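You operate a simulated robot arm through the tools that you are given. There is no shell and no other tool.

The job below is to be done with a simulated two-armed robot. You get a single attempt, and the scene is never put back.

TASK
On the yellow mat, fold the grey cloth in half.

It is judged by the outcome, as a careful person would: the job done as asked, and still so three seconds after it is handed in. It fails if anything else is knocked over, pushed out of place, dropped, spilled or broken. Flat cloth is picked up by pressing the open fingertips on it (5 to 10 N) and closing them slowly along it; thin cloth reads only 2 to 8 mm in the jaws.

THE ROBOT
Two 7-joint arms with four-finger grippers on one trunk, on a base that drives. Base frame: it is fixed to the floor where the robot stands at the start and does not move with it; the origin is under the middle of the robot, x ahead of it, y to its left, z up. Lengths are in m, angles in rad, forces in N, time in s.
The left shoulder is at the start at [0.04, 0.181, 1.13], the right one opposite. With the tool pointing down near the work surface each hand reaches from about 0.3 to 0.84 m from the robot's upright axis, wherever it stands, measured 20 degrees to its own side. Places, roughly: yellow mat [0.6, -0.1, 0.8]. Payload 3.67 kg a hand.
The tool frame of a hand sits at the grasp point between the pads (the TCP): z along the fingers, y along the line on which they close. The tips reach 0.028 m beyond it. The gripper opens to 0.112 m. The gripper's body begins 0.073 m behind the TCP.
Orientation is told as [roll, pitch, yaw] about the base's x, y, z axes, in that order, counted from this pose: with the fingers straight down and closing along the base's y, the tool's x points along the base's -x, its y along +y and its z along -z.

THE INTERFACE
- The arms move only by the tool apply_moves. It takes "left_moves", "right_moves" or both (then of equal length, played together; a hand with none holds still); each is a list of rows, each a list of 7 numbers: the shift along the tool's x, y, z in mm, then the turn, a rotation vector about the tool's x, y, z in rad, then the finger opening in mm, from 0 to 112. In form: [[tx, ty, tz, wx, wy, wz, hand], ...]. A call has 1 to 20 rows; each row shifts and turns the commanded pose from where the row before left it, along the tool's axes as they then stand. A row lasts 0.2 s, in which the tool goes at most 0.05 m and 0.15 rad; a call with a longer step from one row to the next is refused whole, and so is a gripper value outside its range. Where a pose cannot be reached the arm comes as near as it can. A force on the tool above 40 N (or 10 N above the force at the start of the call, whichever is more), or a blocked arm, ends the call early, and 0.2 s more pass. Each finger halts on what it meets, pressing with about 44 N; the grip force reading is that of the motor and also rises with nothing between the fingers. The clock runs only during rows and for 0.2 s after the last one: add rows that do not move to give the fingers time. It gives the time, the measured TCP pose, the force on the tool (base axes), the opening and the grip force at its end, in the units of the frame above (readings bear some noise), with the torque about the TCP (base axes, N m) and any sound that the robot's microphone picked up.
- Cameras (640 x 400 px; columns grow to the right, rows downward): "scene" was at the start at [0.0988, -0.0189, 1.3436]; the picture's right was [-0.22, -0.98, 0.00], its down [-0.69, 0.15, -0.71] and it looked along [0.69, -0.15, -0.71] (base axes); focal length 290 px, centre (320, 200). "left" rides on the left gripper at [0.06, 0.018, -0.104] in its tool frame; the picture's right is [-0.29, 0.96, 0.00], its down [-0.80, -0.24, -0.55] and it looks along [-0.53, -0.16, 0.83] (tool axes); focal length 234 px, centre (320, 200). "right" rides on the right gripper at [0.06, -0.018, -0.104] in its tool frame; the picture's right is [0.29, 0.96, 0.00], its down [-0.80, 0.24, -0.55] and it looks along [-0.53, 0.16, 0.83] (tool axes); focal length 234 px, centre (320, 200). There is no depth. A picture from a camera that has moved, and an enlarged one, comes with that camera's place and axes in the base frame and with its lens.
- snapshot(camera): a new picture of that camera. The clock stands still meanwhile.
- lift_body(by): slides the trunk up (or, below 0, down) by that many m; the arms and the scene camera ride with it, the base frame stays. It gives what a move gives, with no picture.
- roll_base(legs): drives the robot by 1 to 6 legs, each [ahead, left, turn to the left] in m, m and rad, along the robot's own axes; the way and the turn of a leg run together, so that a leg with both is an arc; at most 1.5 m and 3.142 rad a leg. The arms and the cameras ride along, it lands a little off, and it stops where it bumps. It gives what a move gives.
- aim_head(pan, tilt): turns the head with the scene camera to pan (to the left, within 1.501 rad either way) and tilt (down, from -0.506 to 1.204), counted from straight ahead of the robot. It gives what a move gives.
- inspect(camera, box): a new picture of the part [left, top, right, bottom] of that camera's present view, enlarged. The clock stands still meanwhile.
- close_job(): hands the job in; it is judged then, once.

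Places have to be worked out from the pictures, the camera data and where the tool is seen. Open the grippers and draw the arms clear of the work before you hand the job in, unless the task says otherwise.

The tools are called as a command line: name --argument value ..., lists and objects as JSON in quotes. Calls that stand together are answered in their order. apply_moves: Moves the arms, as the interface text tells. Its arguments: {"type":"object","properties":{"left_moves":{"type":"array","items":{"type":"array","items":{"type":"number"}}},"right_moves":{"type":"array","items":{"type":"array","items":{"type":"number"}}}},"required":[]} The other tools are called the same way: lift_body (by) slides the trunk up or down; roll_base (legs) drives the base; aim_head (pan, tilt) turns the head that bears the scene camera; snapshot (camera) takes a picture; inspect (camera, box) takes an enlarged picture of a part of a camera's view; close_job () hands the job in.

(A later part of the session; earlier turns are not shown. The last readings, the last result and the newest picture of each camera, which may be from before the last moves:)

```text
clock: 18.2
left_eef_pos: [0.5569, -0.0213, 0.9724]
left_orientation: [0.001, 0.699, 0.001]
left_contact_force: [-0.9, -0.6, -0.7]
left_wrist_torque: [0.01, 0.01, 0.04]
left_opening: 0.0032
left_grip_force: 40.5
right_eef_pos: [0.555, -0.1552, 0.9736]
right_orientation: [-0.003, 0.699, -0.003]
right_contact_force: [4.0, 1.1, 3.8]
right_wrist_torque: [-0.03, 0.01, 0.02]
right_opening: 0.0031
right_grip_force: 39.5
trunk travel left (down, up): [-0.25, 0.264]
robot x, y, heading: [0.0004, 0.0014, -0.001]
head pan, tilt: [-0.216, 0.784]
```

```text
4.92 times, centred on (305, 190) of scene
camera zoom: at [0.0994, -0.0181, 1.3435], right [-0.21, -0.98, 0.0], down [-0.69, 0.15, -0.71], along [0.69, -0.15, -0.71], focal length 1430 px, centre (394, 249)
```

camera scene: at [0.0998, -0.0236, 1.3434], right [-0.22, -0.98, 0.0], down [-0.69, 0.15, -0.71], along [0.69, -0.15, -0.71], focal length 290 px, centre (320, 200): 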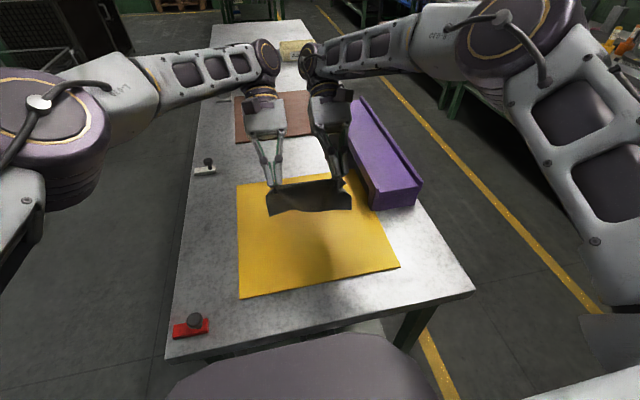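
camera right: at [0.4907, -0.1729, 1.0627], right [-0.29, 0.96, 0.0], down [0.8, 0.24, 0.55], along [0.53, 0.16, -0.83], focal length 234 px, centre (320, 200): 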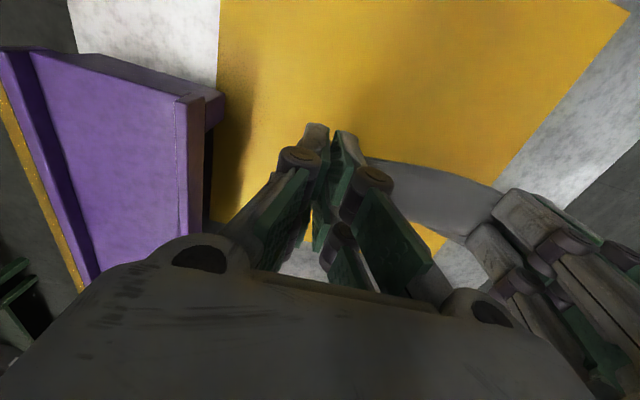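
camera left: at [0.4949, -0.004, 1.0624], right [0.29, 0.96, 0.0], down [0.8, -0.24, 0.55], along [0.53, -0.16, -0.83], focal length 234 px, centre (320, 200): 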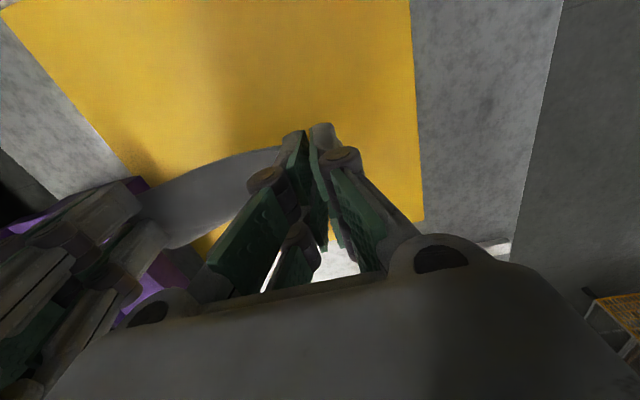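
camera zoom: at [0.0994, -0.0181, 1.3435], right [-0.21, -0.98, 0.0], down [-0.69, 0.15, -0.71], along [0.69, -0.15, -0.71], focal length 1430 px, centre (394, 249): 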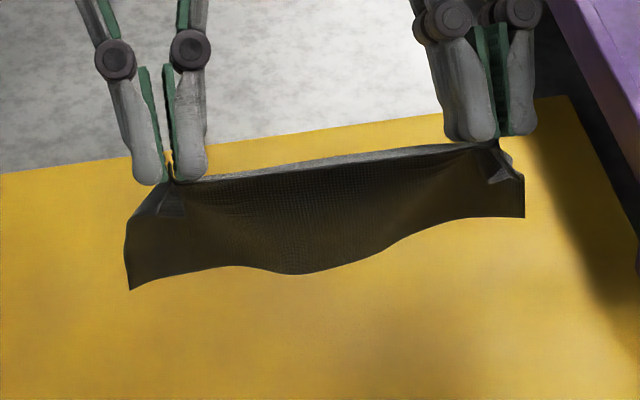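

Both hands sit at 0.70 rad with good grips, so small pitch changes are safe. I'll carry the cloth 60 mm back toward the robot and 15 mm lower, giving room to drag it forward, then tilt to 0.8 rad.

apply_moves --left_moves '[[6, 0, 8.4, 0, 0, 0, 0], [6, 0, 8.4, 0, 0, 0, 0], [6, 0, 8.4, 0, 0, 0, 0], [6, 0, 8.4, 0, 0, 0, 0], [6, 0, 8.4, 0, 0, 0, 0], [6, 0, 8.4, 0, 0, 0, 0], [0, 0, 0, 0, 0.05, 0, 0], [0, 0, 0, 0, 0.05, 0, 0], [0, 0, 0, 0, 0, 0, 0], [0, 0, 0, 0, 0, 0, 0]]' --right_moves '[[6, 0, 8.4, 0, 0, 0, 0], [6, 0, 8.4, 0, 0, 0, 0], [6, 0, 8.4, 0, 0, 0, 0], [6, 0, 8.4, 0, 0, 0, 0], [6, 0, 8.4, 0, 0, 0, 0], [6, 0, 8.4, 0, 0, 0, 0], [0, 0, 0, 0, 0.05, 0, 0], [0, 0, 0, 0, 0.05, 0, 0], [0, 0, 0, 0, 0, 0, 0], [0, 0, 0, 0, 0, 0, 0]]'

snapshot --camera "scene"

inspect --camera "scene" --box '[230, 170, 390, 270]'

```text
clock: 20.4
left_eef_pos: [0.4977, -0.0227, 0.9565]
left_orientation: [0.001, 0.802, 0.001]
left_contact_force: [0.5, -0.3, 0.5]
left_wrist_torque: [0.03, 0.0, -0.03]
left_opening: 0.0012
left_grip_force: 36.4
right_eef_pos: [0.4933, -0.1553, 0.9582]
right_orientation: [0.001, 0.8, 0.001]
right_contact_force: [0.7, 0.9, -0.4]
right_wrist_torque: [0.01, -0.03, -0.04]
right_opening: 0.0014
right_grip_force: 36.6
trunk travel left (down, up): [-0.25, 0.264]
robot x, y, heading: [0.0003, -0.0012, -0.002]
head pan, tilt: [-0.216, 0.784]
```

```text
taken
camera scene: at [0.0993, -0.0189, 1.3435], right [-0.22, -0.98, 0.0], down [-0.69, 0.15, -0.71], along [0.69, -0.15, -0.71], focal length 290 px, centre (320, 200)
```

scene: 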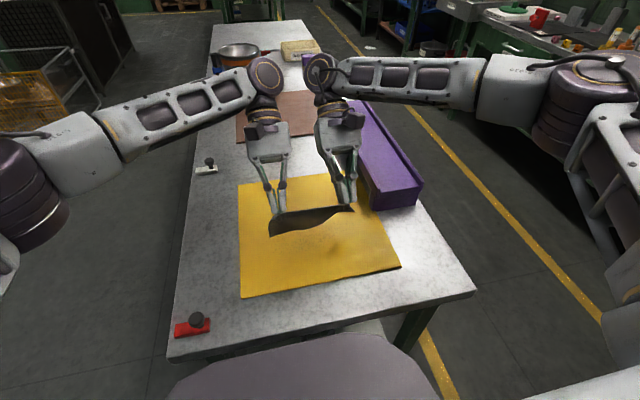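

```text
4.00 times, centred on (310, 220) of scene
camera zoom: at [0.0993, -0.0189, 1.3435], right [-0.22, -0.98, 0.0], down [-0.69, 0.15, -0.71], along [0.69, -0.15, -0.71], focal length 1162 px, centre (360, 120)
```

zoom: 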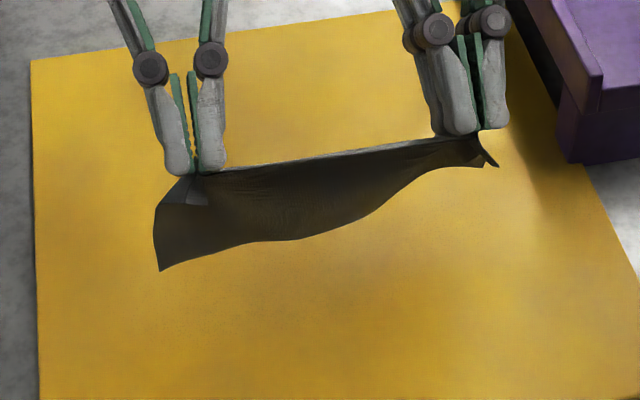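

The cloth's right side is swung forward, probably still moving from the transfer. I'll hold still two seconds to let it settle and look again.

apply_moves --left_moves '[[0, 0, 0, 0, 0, 0, 0], [0, 0, 0, 0, 0, 0, 0], [0, 0, 0, 0, 0, 0, 0], [0, 0, 0, 0, 0, 0, 0], [0, 0, 0, 0, 0, 0, 0], [0, 0, 0, 0, 0, 0, 0], [0, 0, 0, 0, 0, 0, 0], [0, 0, 0, 0, 0, 0, 0], [0, 0, 0, 0, 0, 0, 0], [0, 0, 0, 0, 0, 0, 0]]' --right_moves '[[0, 0, 0, 0, 0, 0, 0], [0, 0, 0, 0, 0, 0, 0], [0, 0, 0, 0, 0, 0, 0], [0, 0, 0, 0, 0, 0, 0], [0, 0, 0, 0, 0, 0, 0], [0, 0, 0, 0, 0, 0, 0], [0, 0, 0, 0, 0, 0, 0], [0, 0, 0, 0, 0, 0, 0], [0, 0, 0, 0, 0, 0, 0], [0, 0, 0, 0, 0, 0, 0]]'

inspect --camera "scene" --box '[230, 170, 390, 270]'

snapshot --camera "left"

snapshot --camera "right"

```text
clock: 22.6
left_eef_pos: [0.4969, -0.023, 0.9568]
left_orientation: [-0.001, 0.8, 0.0]
left_contact_force: [1.1, -1.6, -0.1]
left_wrist_torque: [-0.02, -0.04, 0.0]
left_opening: 0.0025
left_grip_force: 37.6
right_eef_pos: [0.4935, -0.1565, 0.9579]
right_orientation: [0.0, 0.799, 0.001]
right_contact_force: [0.8, 0.7, 1.4]
right_wrist_torque: [0.0, -0.01, -0.04]
right_opening: 0.0023
right_grip_force: 38.5
trunk travel left (down, up): [-0.25, 0.264]
robot x, y, heading: [-0.0017, 0.0022, -0.001]
head pan, tilt: [-0.216, 0.784]
```

```text
4.00 times, centred on (310, 220) of scene
camera zoom: at [0.0989, -0.0189, 1.3435], right [-0.22, -0.98, 0.0], down [-0.69, 0.15, -0.71], along [0.69, -0.15, -0.71], focal length 1162 px, centre (360, 120)
```

zoom: 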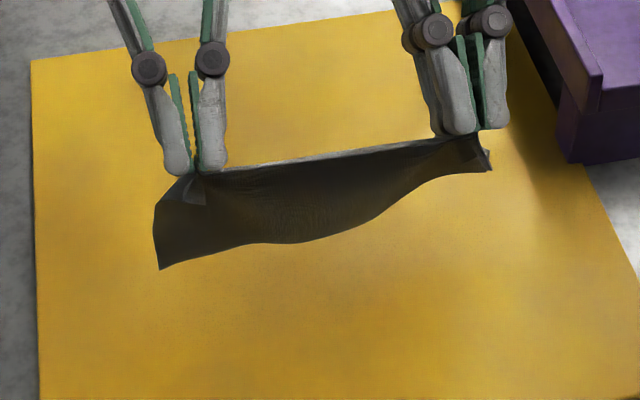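

```text
taken
camera left: at [0.5301, -0.0043, 1.073], right [0.2, 0.96, -0.21], down [0.95, -0.24, -0.19], along [-0.23, -0.16, -0.96], focal length 234 px, centre (320, 200)
```

left: 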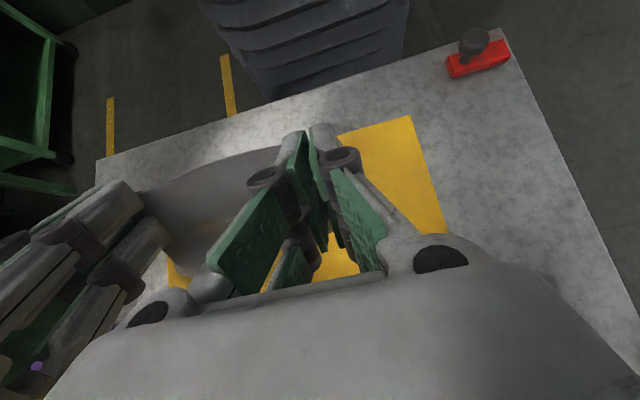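

```text
taken
camera right: at [0.5256, -0.1729, 1.0733], right [-0.2, 0.96, 0.21], down [0.95, 0.24, -0.19], along [-0.23, 0.16, -0.96], focal length 234 px, centre (320, 200)
```

right: 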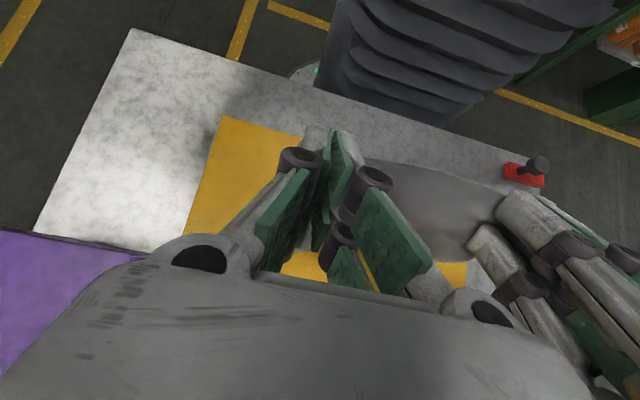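

The cloth is steady: lower left corner near z≈0.82, lower right corner a bit higher and forward. I'll lower 22 mm so the bottom edge meets the mat, then look.

apply_moves --left_moves '[[-3.9, 0, 3.8, 0, 0, 0, 0], [-3.9, 0, 3.8, 0, 0, 0, 0], [-3.9, 0, 3.8, 0, 0, 0, 0], [-3.9, 0, 3.8, 0, 0, 0, 0], [0, 0, 0, 0, 0, 0, 0]]' --right_moves '[[-3.9, 0, 3.8, 0, 0, 0, 0], [-3.9, 0, 3.8, 0, 0, 0, 0], [-3.9, 0, 3.8, 0, 0, 0, 0], [-3.9, 0, 3.8, 0, 0, 0, 0], [0, 0, 0, 0, 0, 0, 0]]'

inspect --camera "scene" --box '[230, 170, 390, 270]'

```text
clock: 23.8
left_eef_pos: [0.4955, -0.0228, 0.9361]
left_orientation: [-0.001, 0.8, 0.0]
left_contact_force: [0.3, -2.1, 1.3]
left_wrist_torque: [0.02, -0.02, 0.02]
left_opening: 0.0023
left_grip_force: 37.7
right_eef_pos: [0.4934, -0.154, 0.9363]
right_orientation: [0.002, 0.8, -0.001]
right_contact_force: [0.8, 1.3, 1.6]
right_wrist_torque: [0.04, -0.04, -0.05]
right_opening: 0.0031
right_grip_force: 42.7
trunk travel left (down, up): [-0.25, 0.264]
robot x, y, heading: [0.0019, 0.0006, 0.001]
head pan, tilt: [-0.216, 0.784]
```

```text
4.00 times, centred on (310, 220) of scene
camera zoom: at [0.0987, -0.0189, 1.3436], right [-0.22, -0.98, 0.0], down [-0.69, 0.15, -0.71], along [0.69, -0.15, -0.71], focal length 1162 px, centre (360, 120)
```

zoom: 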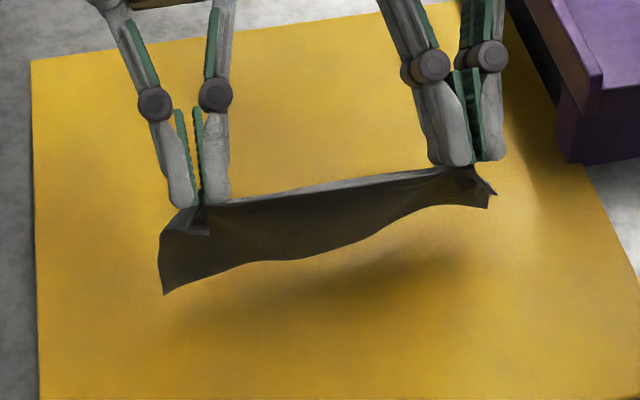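

Both lower corners appear to be at or just above the mat (left near x≈0.508, right near x≈0.53). I'll move the hands forward while lowering, so the bottom edge trails back toward the robot.

apply_moves --left_moves '[[-2.9, 0, 2.8, 0, 0, 0, 0], [-8.4, 0, -3, 0, 0, 0, 0], [-8.4, 0, -3, 0, 0, 0, 0], [-8.4, 0, -3, 0, 0, 0, 0], [-8.4, 0, -3, 0, 0, 0, 0], [0, 0, 0, 0, 0, 0, 0]]' --right_moves '[[-2.9, 0, 2.8, 0, 0, 0, 0], [-8.4, 0, -3, 0, 0, 0, 0], [-8.4, 0, -3, 0, 0, 0, 0], [-8.4, 0, -3, 0, 0, 0, 0], [-8.4, 0, -3, 0, 0, 0, 0], [0, 0, 0, 0, 0, 0, 0]]'

inspect --camera "scene" --box '[230, 170, 390, 270]'

```text
clock: 25.2
left_eef_pos: [0.528, -0.021, 0.9171]
left_orientation: [-0.001, 0.8, -0.001]
left_contact_force: [0.1, -0.9, 1.2]
left_wrist_torque: [-0.02, -0.01, -0.03]
left_opening: 0.0021
left_grip_force: 40.7
right_eef_pos: [0.5265, -0.1544, 0.9178]
right_orientation: [0.002, 0.799, 0.0]
right_contact_force: [0.4, 0.8, -0.7]
right_wrist_torque: [-0.03, -0.01, -0.03]
right_opening: 0.0027
right_grip_force: 38.1
trunk travel left (down, up): [-0.25, 0.264]
robot x, y, heading: [0.0035, 0.0001, -0.009]
head pan, tilt: [-0.216, 0.784]
```

```text
4.00 times, centred on (310, 220) of scene
camera zoom: at [0.0986, -0.0189, 1.3436], right [-0.22, -0.98, 0.0], down [-0.69, 0.15, -0.71], along [0.69, -0.15, -0.71], focal length 1162 px, centre (360, 120)
```

zoom: 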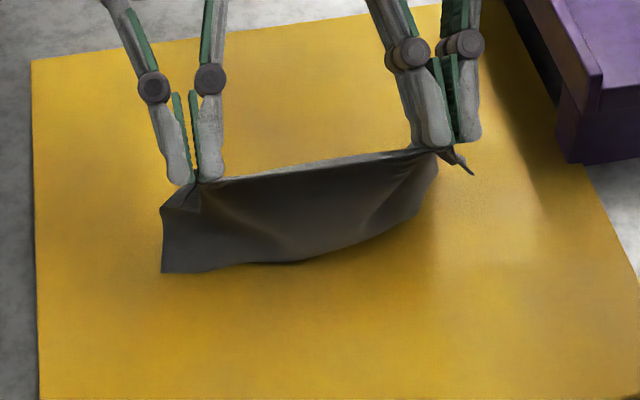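

The left lower corner is now trailing, but the right side's shape is unclear. I'll look from the wrist cameras and a closer scene view.

inspect --camera "scene" --box '[260, 190, 360, 250]'

snapshot --camera "left"

snapshot --camera "right"

```text
6.40 times, centred on (310, 220) of scene
camera zoom: at [0.0986, -0.0189, 1.3436], right [-0.22, -0.98, 0.0], down [-0.69, 0.15, -0.71], along [0.69, -0.15, -0.71], focal length 1859 px, centre (384, 72)
```

zoom: 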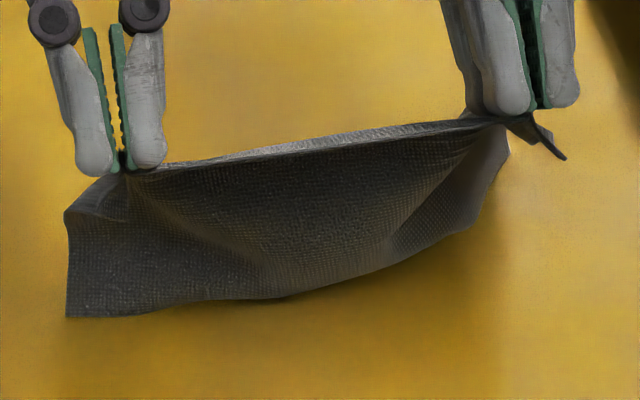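

```text
taken
camera left: at [0.5615, -0.004, 1.0322], right [0.2, 0.96, -0.21], down [0.95, -0.24, -0.19], along [-0.23, -0.16, -0.96], focal length 234 px, centre (320, 200)
```

left: 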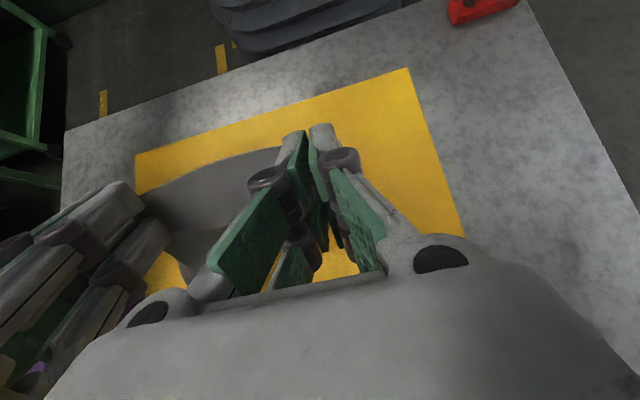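

```text
taken
camera right: at [0.5576, -0.1723, 1.0318], right [-0.2, 0.96, 0.21], down [0.95, 0.24, -0.19], along [-0.23, 0.16, -0.96], focal length 234 px, centre (320, 200)
```

right: 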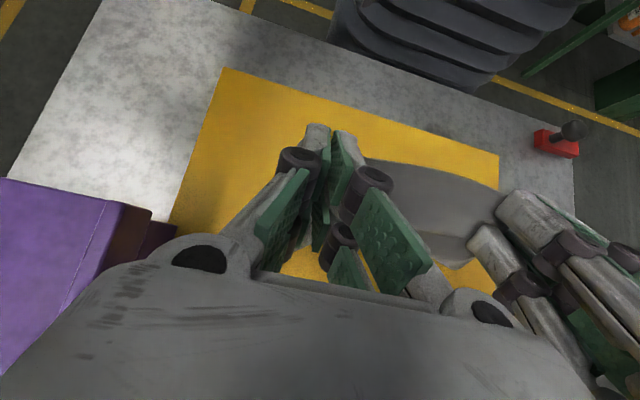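

The cloth is stiff and gathered, so it twists instead of laying down cleanly. A fold along its length, turned over by one hand, should be more dependable. First I'll lay the cloth flat again: raise, return the hands to vertical, and move forward.

apply_moves --left_moves '[[-2, 0, -9.2, 0, -0.1, 0, 0], [-2.9, 0, -9, 0, -0.1, 0, 0], [-3.8, 0, -8.6, 0, -0.1, 0, 0], [-4.6, 0, -8.2, 0, -0.1, 0, 0], [-5.5, 0, -7.7, 0, -0.1, 0, 0], [-6.1, 0, -7.2, 0, -0.1, 0, 0], [-6.8, 0, -6.5, 0, -0.1, 0, 0], [-7.5, 0, -5.8, 0, -0.1, 0, 0], [0, 0, 0, 0, 0, 0, 0], [0, 0, 0, 0, 0, 0, 0], [0, 0, 0, 0, 0, 0, 0]]' --right_moves '[[-2, 0, -9.2, 0, -0.1, 0, 0], [-2.9, 0, -9, 0, -0.1, 0, 0], [-3.8, 0, -8.6, 0, -0.1, 0, 0], [-4.6, 0, -8.2, 0, -0.1, 0, 0], [-5.5, 0, -7.7, 0, -0.1, 0, 0], [-6.1, 0, -7.2, 0, -0.1, 0, 0], [-6.8, 0, -6.5, 0, -0.1, 0, 0], [-7.5, 0, -5.8, 0, -0.1, 0, 0], [0, 0, 0, 0, 0, 0, 0], [0, 0, 0, 0, 0, 0, 0], [0, 0, 0, 0, 0, 0, 0]]'

inspect --camera "scene" --box '[230, 150, 390, 250]'

```text
clock: 27.6
left_eef_pos: [0.5921, -0.0227, 0.9563]
left_orientation: [-0.001, 0.001, -0.001]
left_contact_force: [-0.8, -0.9, -0.3]
left_wrist_torque: [-0.03, -0.04, 0.02]
left_opening: 0.0021
left_grip_force: 39.4
right_eef_pos: [0.5895, -0.1553, 0.9562]
right_orientation: [0.0, 0.0, 0.001]
right_contact_force: [-0.8, 1.2, 2.0]
right_wrist_torque: [0.05, 0.02, 0.0]
right_opening: 0.0024
right_grip_force: 38.3
trunk travel left (down, up): [-0.25, 0.264]
robot x, y, heading: [-0.0022, -0.0008, 0.004]
head pan, tilt: [-0.216, 0.784]
```

```text
4.00 times, centred on (310, 200) of scene
camera zoom: at [0.0989, -0.0189, 1.3436], right [-0.22, -0.98, 0.0], down [-0.69, 0.15, -0.71], along [0.69, -0.15, -0.71], focal length 1162 px, centre (360, 200)
```

zoom: 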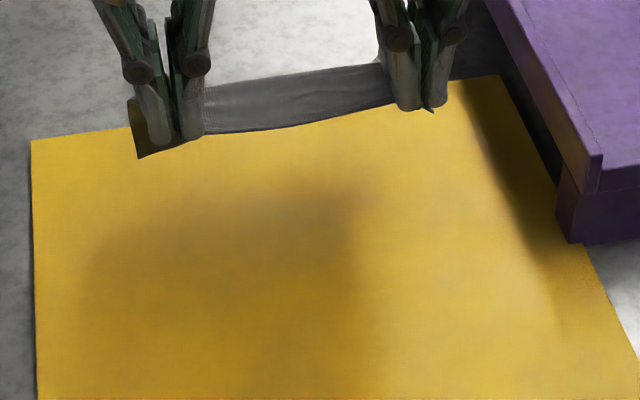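

The cloth again hangs in its natural curve with the far edge leading. I'll lower it so the far edge lands first and the sheet lies out flat, ending just at mat height.

apply_moves --left_moves '[[0, 0, 7, 0, 0, 0, 0], [0, 0, 7, 0, 0, 0, 0], [0, 0, 7, 0, 0, 0, 0], [0, 0, 7, 0, 0, 0, 0], [0, 0, 7, 0, 0, 0, 0], [3.3, 0, 7, 0, 0, 0, 0], [3.3, 0, 7, 0, 0, 0, 0], [3.3, 0, 7, 0, 0, 0, 0], [3.3, 0, 7, 0, 0, 0, 0], [3.3, 0, 7, 0, 0, 0, 0], [3.3, 0, 7, 0, 0, 0, 0], [3.3, 0, 7, 0, 0, 0, 0], [3.3, 0, 7, 0, 0, 0, 0], [3.3, 0, 7, 0, 0, 0, 0], [3.3, 0, 7, 0, 0, 0, 0], [3.3, 0, 6, 0, 0, 0, 0], [3.3, 0, 5, 0, 0, 0, 0], [0, 0, 0, 0, 0, 0, 0]]' --right_moves '[[0, 0, 7, 0, 0, 0, 0], [0, 0, 7, 0, 0, 0, 0], [0, 0, 7, 0, 0, 0, 0], [0, 0, 7, 0, 0, 0, 0], [0, 0, 7, 0, 0, 0, 0], [3.3, 0, 7, 0, 0, 0, 0], [3.3, 0, 7, 0, 0, 0, 0], [3.3, 0, 7, 0, 0, 0, 0], [3.3, 0, 7, 0, 0, 0, 0], [3.3, 0, 7, 0, 0, 0, 0], [3.3, 0, 7, 0, 0, 0, 0], [3.3, 0, 7, 0, 0, 0, 0], [3.3, 0, 7, 0, 0, 0, 0], [3.3, 0, 7, 0, 0, 0, 0], [3.3, 0, 7, 0, 0, 0, 0], [3.3, 0, 6, 0, 0, 0, 0], [3.3, 0, 5, 0, 0, 0, 0], [0, 0, 0, 0, 0, 0, 0]]'

inspect --camera "scene" --box '[230, 150, 390, 250]'

snapshot --camera "left"

snapshot --camera "right"

```text
clock: 31.4
left_eef_pos: [0.5523, -0.0229, 0.8398]
left_orientation: [0.0, 0.0, -0.001]
left_contact_force: [0.6, -1.4, -1.1]
left_wrist_torque: [0.04, 0.01, -0.04]
left_opening: 0.0014
left_grip_force: 37.3
right_eef_pos: [0.5497, -0.1553, 0.8423]
right_orientation: [0.0, -0.001, 0.0]
right_contact_force: [-1.2, 1.3, -1.8]
right_wrist_torque: [0.0, 0.0, -0.02]
right_opening: 0.0034
right_grip_force: 41.4
trunk travel left (down, up): [-0.25, 0.264]
robot x, y, heading: [0.0022, -0.0027, -0.006]
head pan, tilt: [-0.216, 0.784]
```

```text
4.00 times, centred on (310, 200) of scene
camera zoom: at [0.0988, -0.0189, 1.3436], right [-0.22, -0.98, 0.0], down [-0.69, 0.15, -0.71], along [0.69, -0.15, -0.71], focal length 1162 px, centre (360, 200)
```

zoom: 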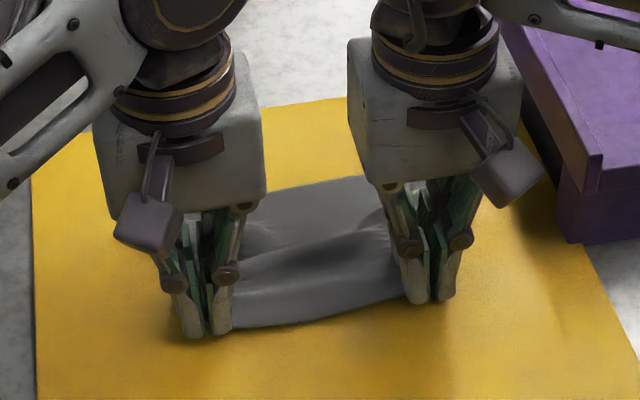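

```text
taken
camera left: at [0.4932, -0.0046, 0.9438], right [0.29, 0.96, 0.0], down [0.8, -0.24, 0.55], along [0.53, -0.16, -0.83], focal length 234 px, centre (320, 200)
```

left: 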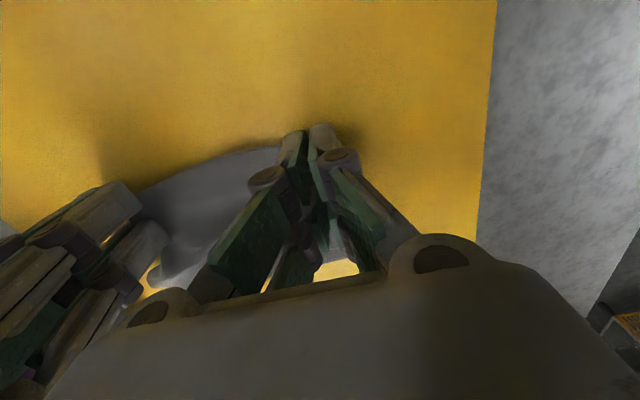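

```text
taken
camera right: at [0.4887, -0.1726, 0.9444], right [-0.29, 0.96, 0.0], down [0.8, 0.24, 0.55], along [0.53, 0.16, -0.83], focal length 234 px, centre (320, 200)
```

right: 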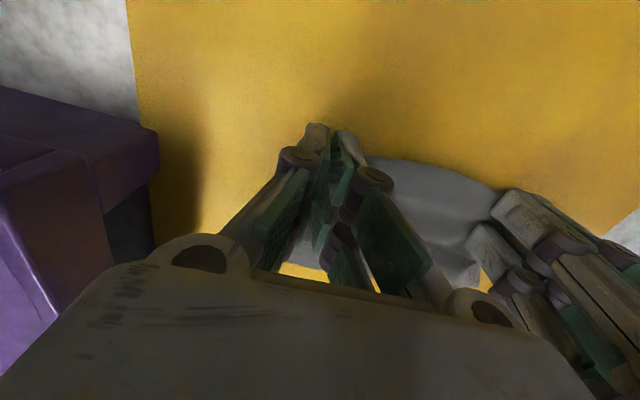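

The cloth is down but humped in the middle: the far edge is at x≈0.643 and the near edge at x≈0.54. The tight hump shows the cloth itself is supple. I'll pull the near edge 24 mm back to flatten it.

apply_moves --left_moves '[[4, 0, 0, 0, 0, 0, 0], [5, 0, 0, 0, 0, 0, 0], [5, 0, 0, 0, 0, 0, 0], [5, 0, 0, 0, 0, 0, 0], [5, 0, 0, 0, 0, 0, 0], [0, 0, 0, 0, 0, 0, 0]]' --right_moves '[[4, 0, 0, 0, 0, 0, 0], [5, 0, 0, 0, 0, 0, 0], [5, 0, 0, 0, 0, 0, 0], [5, 0, 0, 0, 0, 0, 0], [5, 0, 0, 0, 0, 0, 0], [0, 0, 0, 0, 0, 0, 0]]'

inspect --camera "scene" --box '[230, 150, 390, 250]'

```text
clock: 32.8
left_eef_pos: [0.5289, -0.0234, 0.839]
left_orientation: [0.0, 0.001, 0.001]
left_contact_force: [0.9, -0.7, 2.0]
left_wrist_torque: [0.01, 0.0, 0.01]
left_opening: 0.0013
left_grip_force: 36.1
right_eef_pos: [0.5264, -0.1552, 0.8416]
right_orientation: [0.0, 0.001, 0.0]
right_contact_force: [-0.4, 1.3, -1.3]
right_wrist_torque: [0.0, 0.02, 0.03]
right_opening: 0.0028
right_grip_force: 39.4
trunk travel left (down, up): [-0.25, 0.264]
robot x, y, heading: [-0.0015, 0.0059, 0.0]
head pan, tilt: [-0.216, 0.784]
```

```text
4.00 times, centred on (310, 200) of scene
camera zoom: at [0.0989, -0.0188, 1.3436], right [-0.22, -0.98, 0.0], down [-0.69, 0.15, -0.71], along [0.69, -0.15, -0.71], focal length 1162 px, centre (360, 200)
```

zoom: 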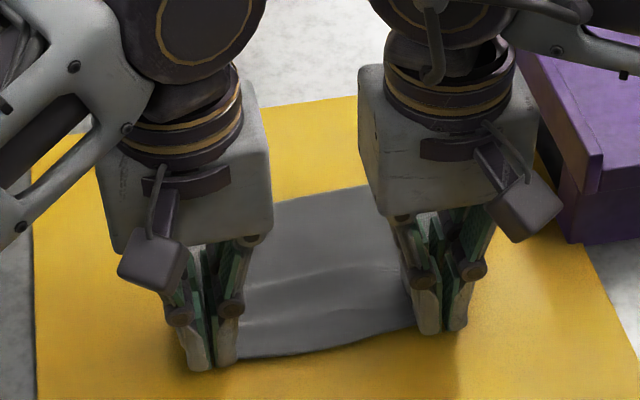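

The cloth is now nearly flat with small ripples. I'll pull 8 mm more, then press lightly so the gathers can be spread back out when I open the jaws.

apply_moves --left_moves '[[4, 0, 0, 0, 0, 0, 0], [4, 0, 0, 0, 0, 0, 0], [0, 0, 2, 0, 0, 0, 0], [0, 0, 1.5, 0, 0, 0, 0], [0, 0, 0, 0, 0, 0, 0]]' --right_moves '[[4, 0, 0, 0, 0, 0, 0], [4, 0, 0, 0, 0, 0, 0], [0, 0, 2.5, 0, 0, 0, 0], [0, 0, 2.5, 0, 0, 0, 0], [0, 0, 0, 0, 0, 0, 0]]'

```text
clock: 34.0
left_eef_pos: [0.5207, -0.0232, 0.836]
left_orientation: [-0.001, -0.001, 0.0]
left_contact_force: [-1.9, -4.3, 6.0]
left_wrist_torque: [-0.16, -0.02, -0.04]
left_opening: 0.0016
left_grip_force: 36.3
right_eef_pos: [0.5184, -0.1555, 0.8349]
right_orientation: [0.001, 0.0, 0.001]
right_contact_force: [0.1, 2.3, -0.1]
right_wrist_torque: [0.08, 0.01, 0.03]
right_opening: 0.0017
right_grip_force: 39.1
trunk travel left (down, up): [-0.25, 0.264]
robot x, y, heading: [-0.0029, -0.0011, 0.001]
head pan, tilt: [-0.216, 0.784]
```

The left hand presses 6 N and the right isn't pressing yet. I'll press the right 1 mm more, then open both slowly while moving outward, so the gathers spread flat.

apply_moves --left_moves '[[0, 0, 0, 0, 0, 0, 0], [0, 0.5, 0, 0, 0, 0, 2], [0, 0.8, 0, 0, 0, 0, 4], [0, 1, 0, 0, 0, 0, 6], [0, 1, 0, 0, 0, 0, 8], [0, 1, 0, 0, 0, 0, 10], [0, 1, 0, 0, 0, 0, 12], [0, 1, 0, 0, 0, 0, 14], [0, 1, 0, 0, 0, 0, 16], [0, 1, 0, 0, 0, 0, 18], [0, 1, 0, 0, 0, 0, 20], [0, 0, 0, 0, 0, 0, 22], [0, 0, 0, 0, 0, 0, 22]]' --right_moves '[[0, 0, 1, 0, 0, 0, 0], [0, -0.5, 0, 0, 0, 0, 2], [0, -0.8, 0, 0, 0, 0, 4], [0, -1, 0, 0, 0, 0, 6], [0, -1, 0, 0, 0, 0, 8], [0, -1, 0, 0, 0, 0, 10], [0, -1, 0, 0, 0, 0, 12], [0, -1, 0, 0, 0, 0, 14], [0, -1, 0, 0, 0, 0, 16], [0, -1, 0, 0, 0, 0, 18], [0, -1, 0, 0, 0, 0, 20], [0, 0, 0, 0, 0, 0, 22], [0, 0, 0, 0, 0, 0, 22]]'

inspect --camera "scene" --box '[230, 150, 390, 250]'

inspect --camera "left" --box '[80, 80, 440, 305]'

inspect --camera "right" --box '[220, 80, 540, 280]'

```text
clock: 36.8
left_eef_pos: [0.5204, -0.0126, 0.8372]
left_orientation: [0.001, -0.001, -0.001]
left_contact_force: [0.3, 0.9, 0.1]
left_wrist_torque: [0.05, 0.02, 0.01]
left_opening: 0.0219
left_grip_force: 0.1
right_eef_pos: [0.5178, -0.1637, 0.836]
right_orientation: [0.0, -0.002, 0.0]
right_contact_force: [3.4, 1.8, 11.6]
right_wrist_torque: [0.13, 0.0, -0.03]
right_opening: 0.0206
right_grip_force: 0.0
trunk travel left (down, up): [-0.25, 0.264]
robot x, y, heading: [-0.0018, 0.0011, -0.001]
head pan, tilt: [-0.216, 0.784]
```

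```text
4.00 times, centred on (310, 200) of scene
camera zoom: at [0.0981, -0.0183, 1.3437], right [-0.22, -0.98, 0.0], down [-0.69, 0.15, -0.71], along [0.69, -0.15, -0.71], focal length 1162 px, centre (360, 200)
```

zoom: 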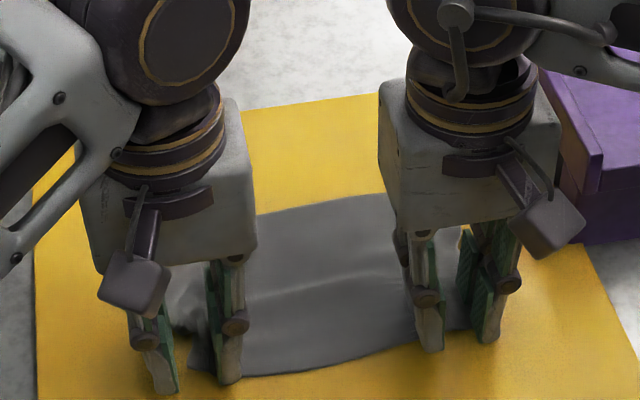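

```text
1.78 times, centred on (260, 192) of left
camera zoom: at [0.4608, 0.0055, 0.9407], right [0.29, 0.96, 0.0], down [0.8, -0.24, 0.55], along [0.53, -0.16, -0.83], focal length 416 px, centre (427, 213)
```

zoom: 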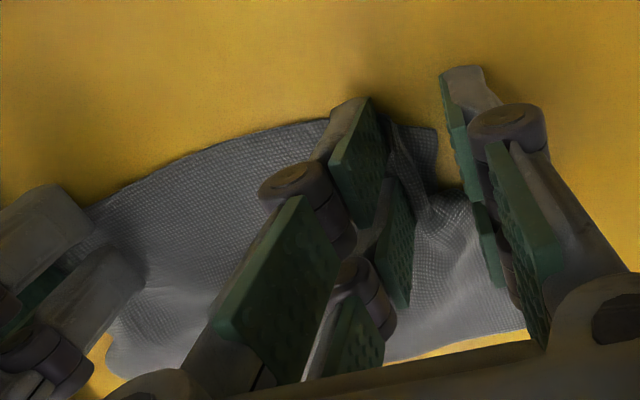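

```text
2.00 times, centred on (380, 180) of right
camera zoom: at [0.4568, -0.182, 0.9391], right [-0.29, 0.96, 0.0], down [0.8, 0.24, 0.56], along [0.53, 0.16, -0.83], focal length 468 px, centre (200, 240)
```

zoom: 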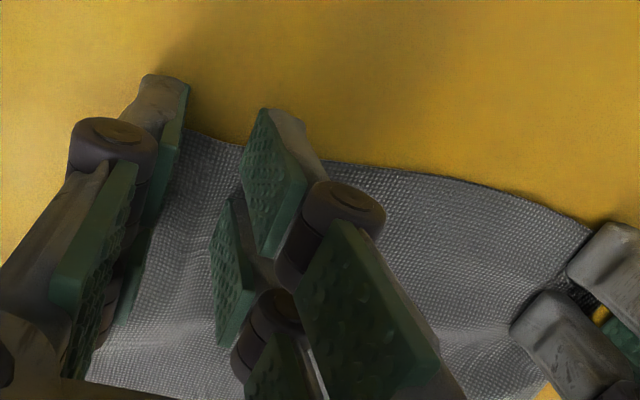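

The right corner has spread flat, while the left corner keeps a wrinkle. I'll lift both hands straight up and out to view the whole cloth.

apply_moves --left_moves '[[0, 0, -6, 0, 0, 0, 22], [0, 0, -15, 0, 0, 0, 22], [0, 5, -20, 0, 0, 0, 22], [5, 20, -20, 0, 0, 0, 22], [5, 30, -20, 0, 0, 0, 22], [5, 30, -10, 0, 0, 0, 22], [0, 30, 0, 0, 0, 0, 22], [0, 0, 0, 0, 0, 0, 22]]' --right_moves '[[0, 0, -6, 0, 0, 0, 22], [0, 0, -15, 0, 0, 0, 22], [0, -5, -20, 0, 0, 0, 22], [5, -20, -20, 0, 0, 0, 22], [5, -30, -20, 0, 0, 0, 22], [5, -30, -10, 0, 0, 0, 22], [0, -30, 0, 0, 0, 0, 22], [0, 0, 0, 0, 0, 0, 22]]'

inspect --camera "scene" --box '[230, 160, 390, 260]'

snapshot --camera "left"

snapshot --camera "right"

```text
clock: 38.6
left_eef_pos: [0.506, 0.1021, 0.9286]
left_orientation: [0.0, 0.0, -0.001]
left_contact_force: [0.7, 0.3, -0.1]
left_wrist_torque: [-0.04, 0.01, -0.01]
left_opening: 0.0222
left_grip_force: 0.1
right_eef_pos: [0.5033, -0.2795, 0.9259]
right_orientation: [0.0, -0.001, 0.001]
right_contact_force: [1.0, 0.9, 0.9]
right_wrist_torque: [-0.02, -0.01, 0.03]
right_opening: 0.0222
right_grip_force: 0.1
trunk travel left (down, up): [-0.25, 0.264]
robot x, y, heading: [0.004, -0.0006, -0.002]
head pan, tilt: [-0.216, 0.784]
```

```text
4.00 times, centred on (310, 210) of scene
camera zoom: at [0.0991, -0.019, 1.3435], right [-0.22, -0.98, 0.0], down [-0.69, 0.15, -0.71], along [0.69, -0.15, -0.71], focal length 1162 px, centre (360, 160)
```

zoom: 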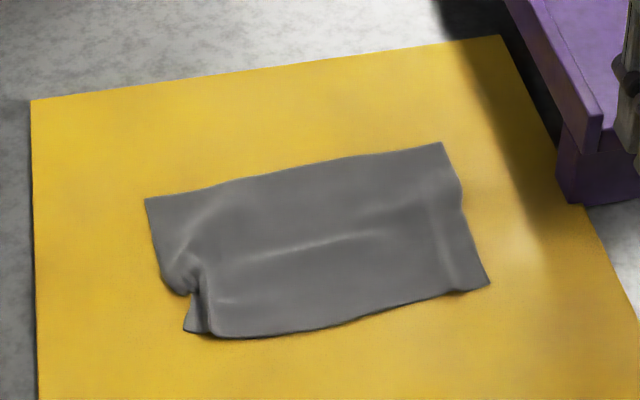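

```text
taken
camera left: at [0.4466, 0.1199, 1.032], right [0.29, 0.96, 0.0], down [0.8, -0.24, 0.55], along [0.53, -0.16, -0.83], focal length 234 px, centre (320, 200)
```

left: 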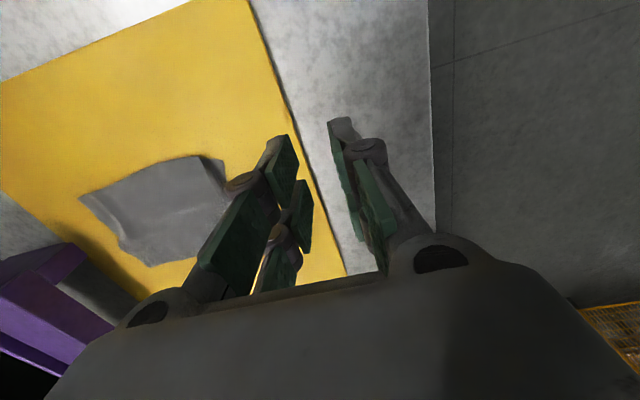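

```text
taken
camera right: at [0.4421, -0.2966, 1.0297], right [-0.29, 0.96, 0.0], down [0.8, 0.24, 0.55], along [0.53, 0.16, -0.83], focal length 234 px, centre (320, 200)
```

right: 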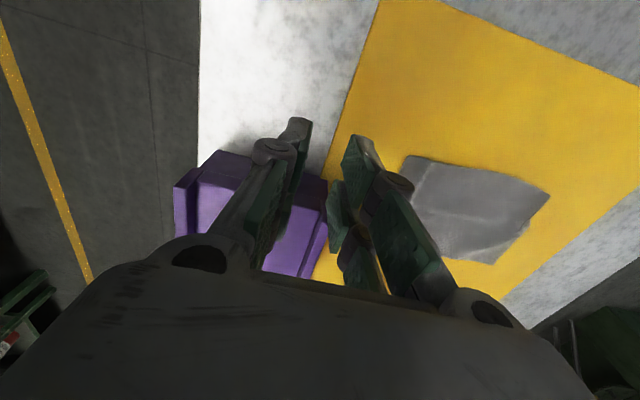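

The cloth lies flat except for a gather at its near left corner and a slight ripple. A better way: pinch it along its centre line, lift so both halves hang together, and lay the doubled cloth down. That needs the fingers to close along x, so I'll turn each hand 90° with its camera outward.

apply_moves --left_moves '[[0, 0, 0, 0, 0, 0.131, 10], [0, 0, 0, 0, 0, 0.131, 0], [0, 0, 0, 0, 0, 0.131, 0], [0, 0, 0, 0, 0, 0.131, 0], [0, 0, 0, 0, 0, 0.131, 0], [0, 0, 0, 0, 0, 0.131, 0], [0, 0, 0, 0, 0, 0.131, 0], [0, 0, 0, 0, 0, 0.131, 0], [0, 0, 0, 0, 0, 0.131, 0], [0, 0, 0, 0, 0, 0.131, 0], [0, 0, 0, 0, 0, 0.131, 0], [0, 0, 0, 0, 0, 0.13, 0], [0, 0, 0, 0, 0, 0, 0]]' --right_moves '[[0, 0, 0, 0, 0, -0.131, 10], [0, 0, 0, 0, 0, -0.131, 0], [0, 0, 0, 0, 0, -0.131, 0], [0, 0, 0, 0, 0, -0.131, 0], [0, 0, 0, 0, 0, -0.131, 0], [0, 0, 0, 0, 0, -0.131, 0], [0, 0, 0, 0, 0, -0.131, 0], [0, 0, 0, 0, 0, -0.131, 0], [0, 0, 0, 0, 0, -0.131, 0], [0, 0, 0, 0, 0, -0.131, 0], [0, 0, 0, 0, 0, -0.131, 0], [0, 0, 0, 0, 0, -0.13, 0], [0, 0, 0, 0, 0, 0, 0]]'

snapshot --camera "scene"

snapshot --camera "left"

snapshot --camera "right"

```text
clock: 41.4
left_eef_pos: [0.5054, 0.102, 0.9267]
left_orientation: [0.001, 0.001, -1.575]
left_contact_force: [0.2, -0.8, -0.2]
left_wrist_torque: [-0.01, 0.0, -0.02]
left_opening: 0.0001
left_grip_force: 35.9
right_eef_pos: [0.4973, -0.275, 0.9272]
right_orientation: [-0.009, -0.006, 0.749]
right_contact_force: [-0.5, 0.3, 0.0]
right_wrist_torque: [-0.01, 0.02, -0.01]
right_opening: 0.0
right_grip_force: 36.0
right hand out of reach, approached as far as the arm can: row 6, 7, 8, 9, 10, 11, 12
trunk travel left (down, up): [-0.25, 0.264]
robot x, y, heading: [-0.0004, -0.0012, 0.003]
head pan, tilt: [-0.216, 0.784]
```

```text
taken
camera scene: at [0.0985, -0.0188, 1.3436], right [-0.22, -0.98, 0.0], down [-0.69, 0.15, -0.71], along [0.69, -0.15, -0.71], focal length 290 px, centre (320, 200)
```

scene: 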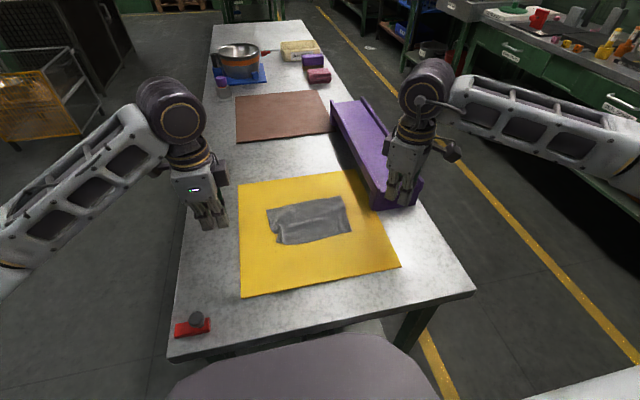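

```text
taken
camera left: at [0.5241, 0.1619, 1.0318], right [0.96, -0.29, 0.0], down [-0.24, -0.8, 0.55], along [-0.16, -0.53, -0.83], focal length 234 px, centre (320, 200)
```

left: 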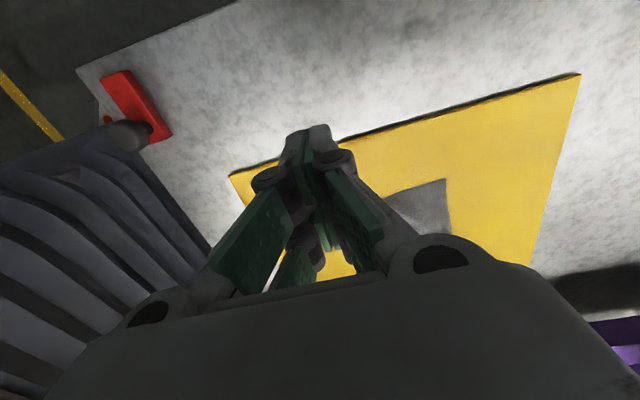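

```text
taken
camera right: at [0.4634, -0.3285, 1.0295], right [-0.86, 0.51, -0.01], down [0.42, 0.72, 0.56], along [0.29, 0.48, -0.83], focal length 234 px, centre (320, 200)
```

right: 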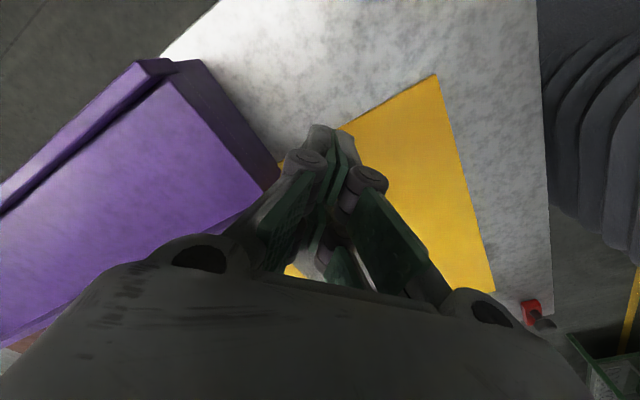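

The left hand reached −90°, but the right one stopped at 0.75 rad out there on the side. I'll bring the right hand nearer the middle, higher up, and try the rest of the turn there.

apply_moves --right_moves '[[-17, 18.3, -8, 0, 0, 0, 0], [-17, 18.3, -8, 0, 0, 0, 0], [-17, 18.3, -8, 0, 0, 0, 0], [-17, 18.3, -8, 0, 0, 0, 0], [0, 0, 0, 0, 0, -0.13, 0], [0, 0, 0, 0, 0, -0.13, 0], [0, 0, 0, 0, 0, -0.13, 0], [0, 0, 0, 0, 0, 0, 0]]'

```text
clock: 43.2
left_eef_pos: [0.5049, 0.1022, 0.9284]
left_orientation: [0.001, 0.0, -1.573]
left_contact_force: [-0.4, -0.4, -0.7]
left_wrist_torque: [0.0, 0.01, -0.04]
left_opening: 0.0
left_grip_force: 35.4
right_eef_pos: [0.4967, -0.1756, 0.9584]
right_orientation: [-0.01, -0.004, 0.946]
right_contact_force: [0.2, 0.0, 0.1]
right_wrist_torque: [0.03, 0.01, 0.0]
right_opening: 0.0
right_grip_force: 35.5
right hand out of reach, approached as far as the arm can: row 6, 7
trunk travel left (down, up): [-0.25, 0.264]
robot x, y, heading: [-0.0024, -0.0006, -0.002]
head pan, tilt: [-0.216, 0.784]
```

The right wrist can't turn that way beyond about 0.95 rad, so I'll turn it the other way to −90°, with its camera on the inner side. The left hand stays clear meanwhile.

apply_moves --right_moves '[[0, 0, 0, 0, 0, 0.126, 0], [0, 0, 0, 0, 0, 0.126, 0], [0, 0, 0, 0, 0, 0.126, 0], [0, 0, 0, 0, 0, 0.126, 0], [0, 0, 0, 0, 0, 0.126, 0], [0, 0, 0, 0, 0, 0.126, 0], [0, 0, 0, 0, 0, 0.126, 0], [0, 0, 0, 0, 0, 0.126, 0], [0, 0, 0, 0, 0, 0.126, 0], [0, 0, 0, 0, 0, 0.126, 0], [0, 0, 0, 0, 0, 0.126, 0], [0, 0, 0, 0, 0, 0.126, 0], [0, 0, 0, 0, 0, 0.126, 0], [0, 0, 0, 0, 0, 0.126, 0], [0, 0, 0, 0, 0, 0.126, 0], [0, 0, 0, 0, 0, 0.126, 0], [0, 0, 0, 0, 0, 0.126, 0], [0, 0, 0, 0, 0, 0.126, 0], [0, 0, 0, 0, 0, 0.126, 0], [0, 0, 0, 0, 0, 0.123, 0]]'

snapshot --camera "scene"

snapshot --camera "right"

```text
clock: 47.4
left_eef_pos: [0.5054, 0.1034, 0.9293]
left_orientation: [-0.001, 0.0, -1.572]
left_contact_force: [-0.3, 0.0, -0.1]
left_wrist_torque: [-0.01, 0.02, 0.0]
left_opening: 0.0001
left_grip_force: 36.1
right_eef_pos: [0.4961, -0.175, 0.9579]
right_orientation: [0.009, -0.006, -1.577]
right_contact_force: [-0.4, 0.8, 0.0]
right_wrist_torque: [-0.03, -0.01, -0.01]
right_opening: 0.0
right_grip_force: 35.7
trunk travel left (down, up): [-0.25, 0.264]
robot x, y, heading: [-0.0006, 0.0004, -0.002]
head pan, tilt: [-0.216, 0.784]
```

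```text
taken
camera scene: at [0.0988, -0.0188, 1.3436], right [-0.22, -0.98, 0.0], down [-0.69, 0.15, -0.71], along [0.69, -0.15, -0.71], focal length 290 px, centre (320, 200)
```

scene: 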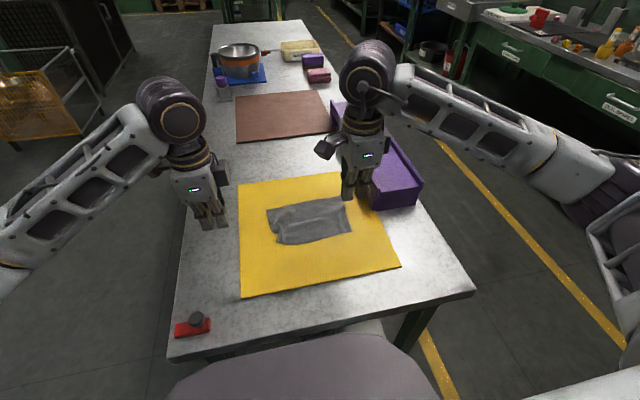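

```text
taken
camera right: at [0.4772, -0.1144, 1.0608], right [0.96, 0.28, 0.01], down [0.23, -0.8, 0.56], along [0.17, -0.53, -0.83], focal length 234 px, centre (320, 200)
```

right: 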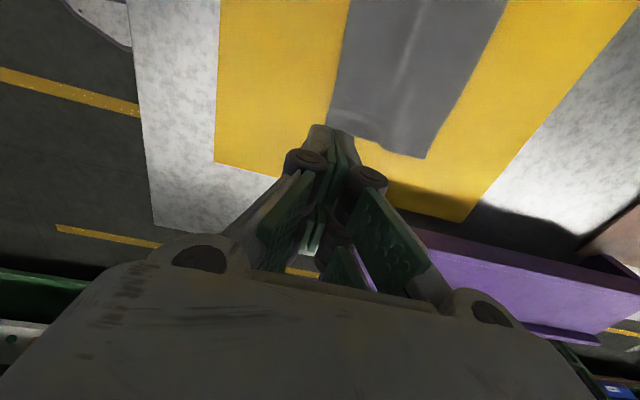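

Both hands are now at −90°: tool x points left, tool y points ahead. I'll zoom in on the cloth to plan the smoothing of its left corner.

inspect --camera "scene" --box '[250, 185, 370, 255]'

inspect --camera "left" --box '[200, 60, 600, 310]'

```text
5.33 times, centred on (310, 220) of scene
camera zoom: at [0.0988, -0.0188, 1.3436], right [-0.22, -0.98, 0.0], down [-0.69, 0.15, -0.71], along [0.69, -0.15, -0.71], focal length 1549 px, centre (373, 93)
```

zoom: 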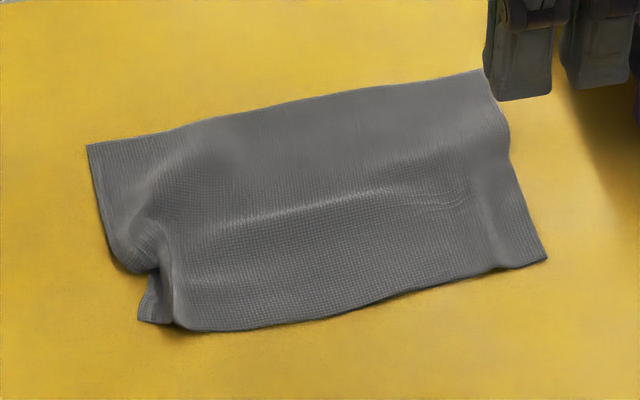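

```text
1.60 times, centred on (400, 185) of left
camera zoom: at [0.5242, 0.1619, 1.0318], right [0.96, -0.29, 0.0], down [-0.24, -0.8, 0.55], along [-0.16, -0.53, -0.83], focal length 375 px, centre (192, 224)
```

zoom: 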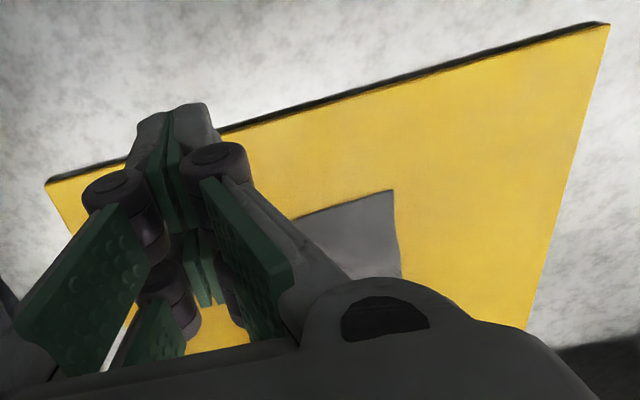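

The corner tip is tucked to about (0.507, −0.009), roughly 16 mm inward. I'll set the right fingertips on the cloth at (0.56, −0.155) as an anchor and the left closed fingertips on the corner, both just above contact first.

apply_moves --left_moves '[[-20, 2, 0, 0, 0, 0, 0], [-25, 3, 0, 0, 0, 0, 0], [-25, 2, 0, 0, 0, 0, 0], [-25, 2, 0, 0, 0, 0, 0], [-10, 2, 10, 0, 0, 0, 0], [0, 0, 20, 0, 0, 0, 0], [0, 0, 20, 0, 0, 0, 0], [0, 0, 20, 0, 0, 0, 0], [0, 0, 13, 0, 0, 0, 0], [0, 0, 0, 0, 0, 0, 0]]' --right_moves '[[0, 16, 0, 0, 0, 0, 0], [5, 16, 0, 0, 0, 0, 0], [5, 16, 10, 0, 0, 0, 0], [5, 16, 10, 0, 0, 0, 0], [5, 0, 20, 0, 0, 0, 0], [0, 0, 20, 0, 0, 0, 0], [0, 0, 20, 0, 0, 0, 0], [0, 0, 20, 0, 0, 0, 0], [0, 0, 12, 0, 0, 0, 0], [0, 0, 0, 0, 0, 0, 0]]'

inspect --camera "scene" --box '[230, 160, 390, 260]'

```text
clock: 49.6
left_eef_pos: [0.5175, -0.0026, 0.8435]
left_orientation: [0.001, 0.0, -1.573]
left_contact_force: [-0.7, -1.0, 0.8]
left_wrist_torque: [-0.04, -0.03, 0.0]
left_opening: 0.0
left_grip_force: 35.3
right_eef_pos: [0.5611, -0.1561, 0.8464]
right_orientation: [0.011, -0.005, -1.573]
right_contact_force: [-0.4, 0.6, 0.6]
right_wrist_torque: [0.01, -0.02, 0.01]
right_opening: 0.0
right_grip_force: 35.8
trunk travel left (down, up): [-0.25, 0.264]
robot x, y, heading: [-0.0008, 0.0003, 0.001]
head pan, tilt: [-0.216, 0.784]
```

```text
4.00 times, centred on (310, 210) of scene
camera zoom: at [0.0987, -0.0189, 1.3436], right [-0.22, -0.98, 0.0], down [-0.69, 0.15, -0.71], along [0.69, -0.15, -0.71], focal length 1162 px, centre (360, 160)
```

zoom: 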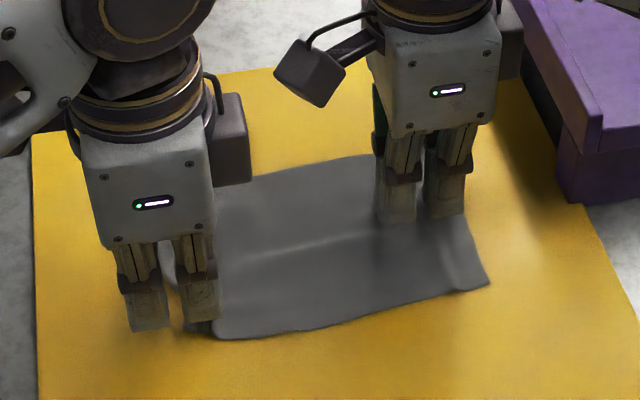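

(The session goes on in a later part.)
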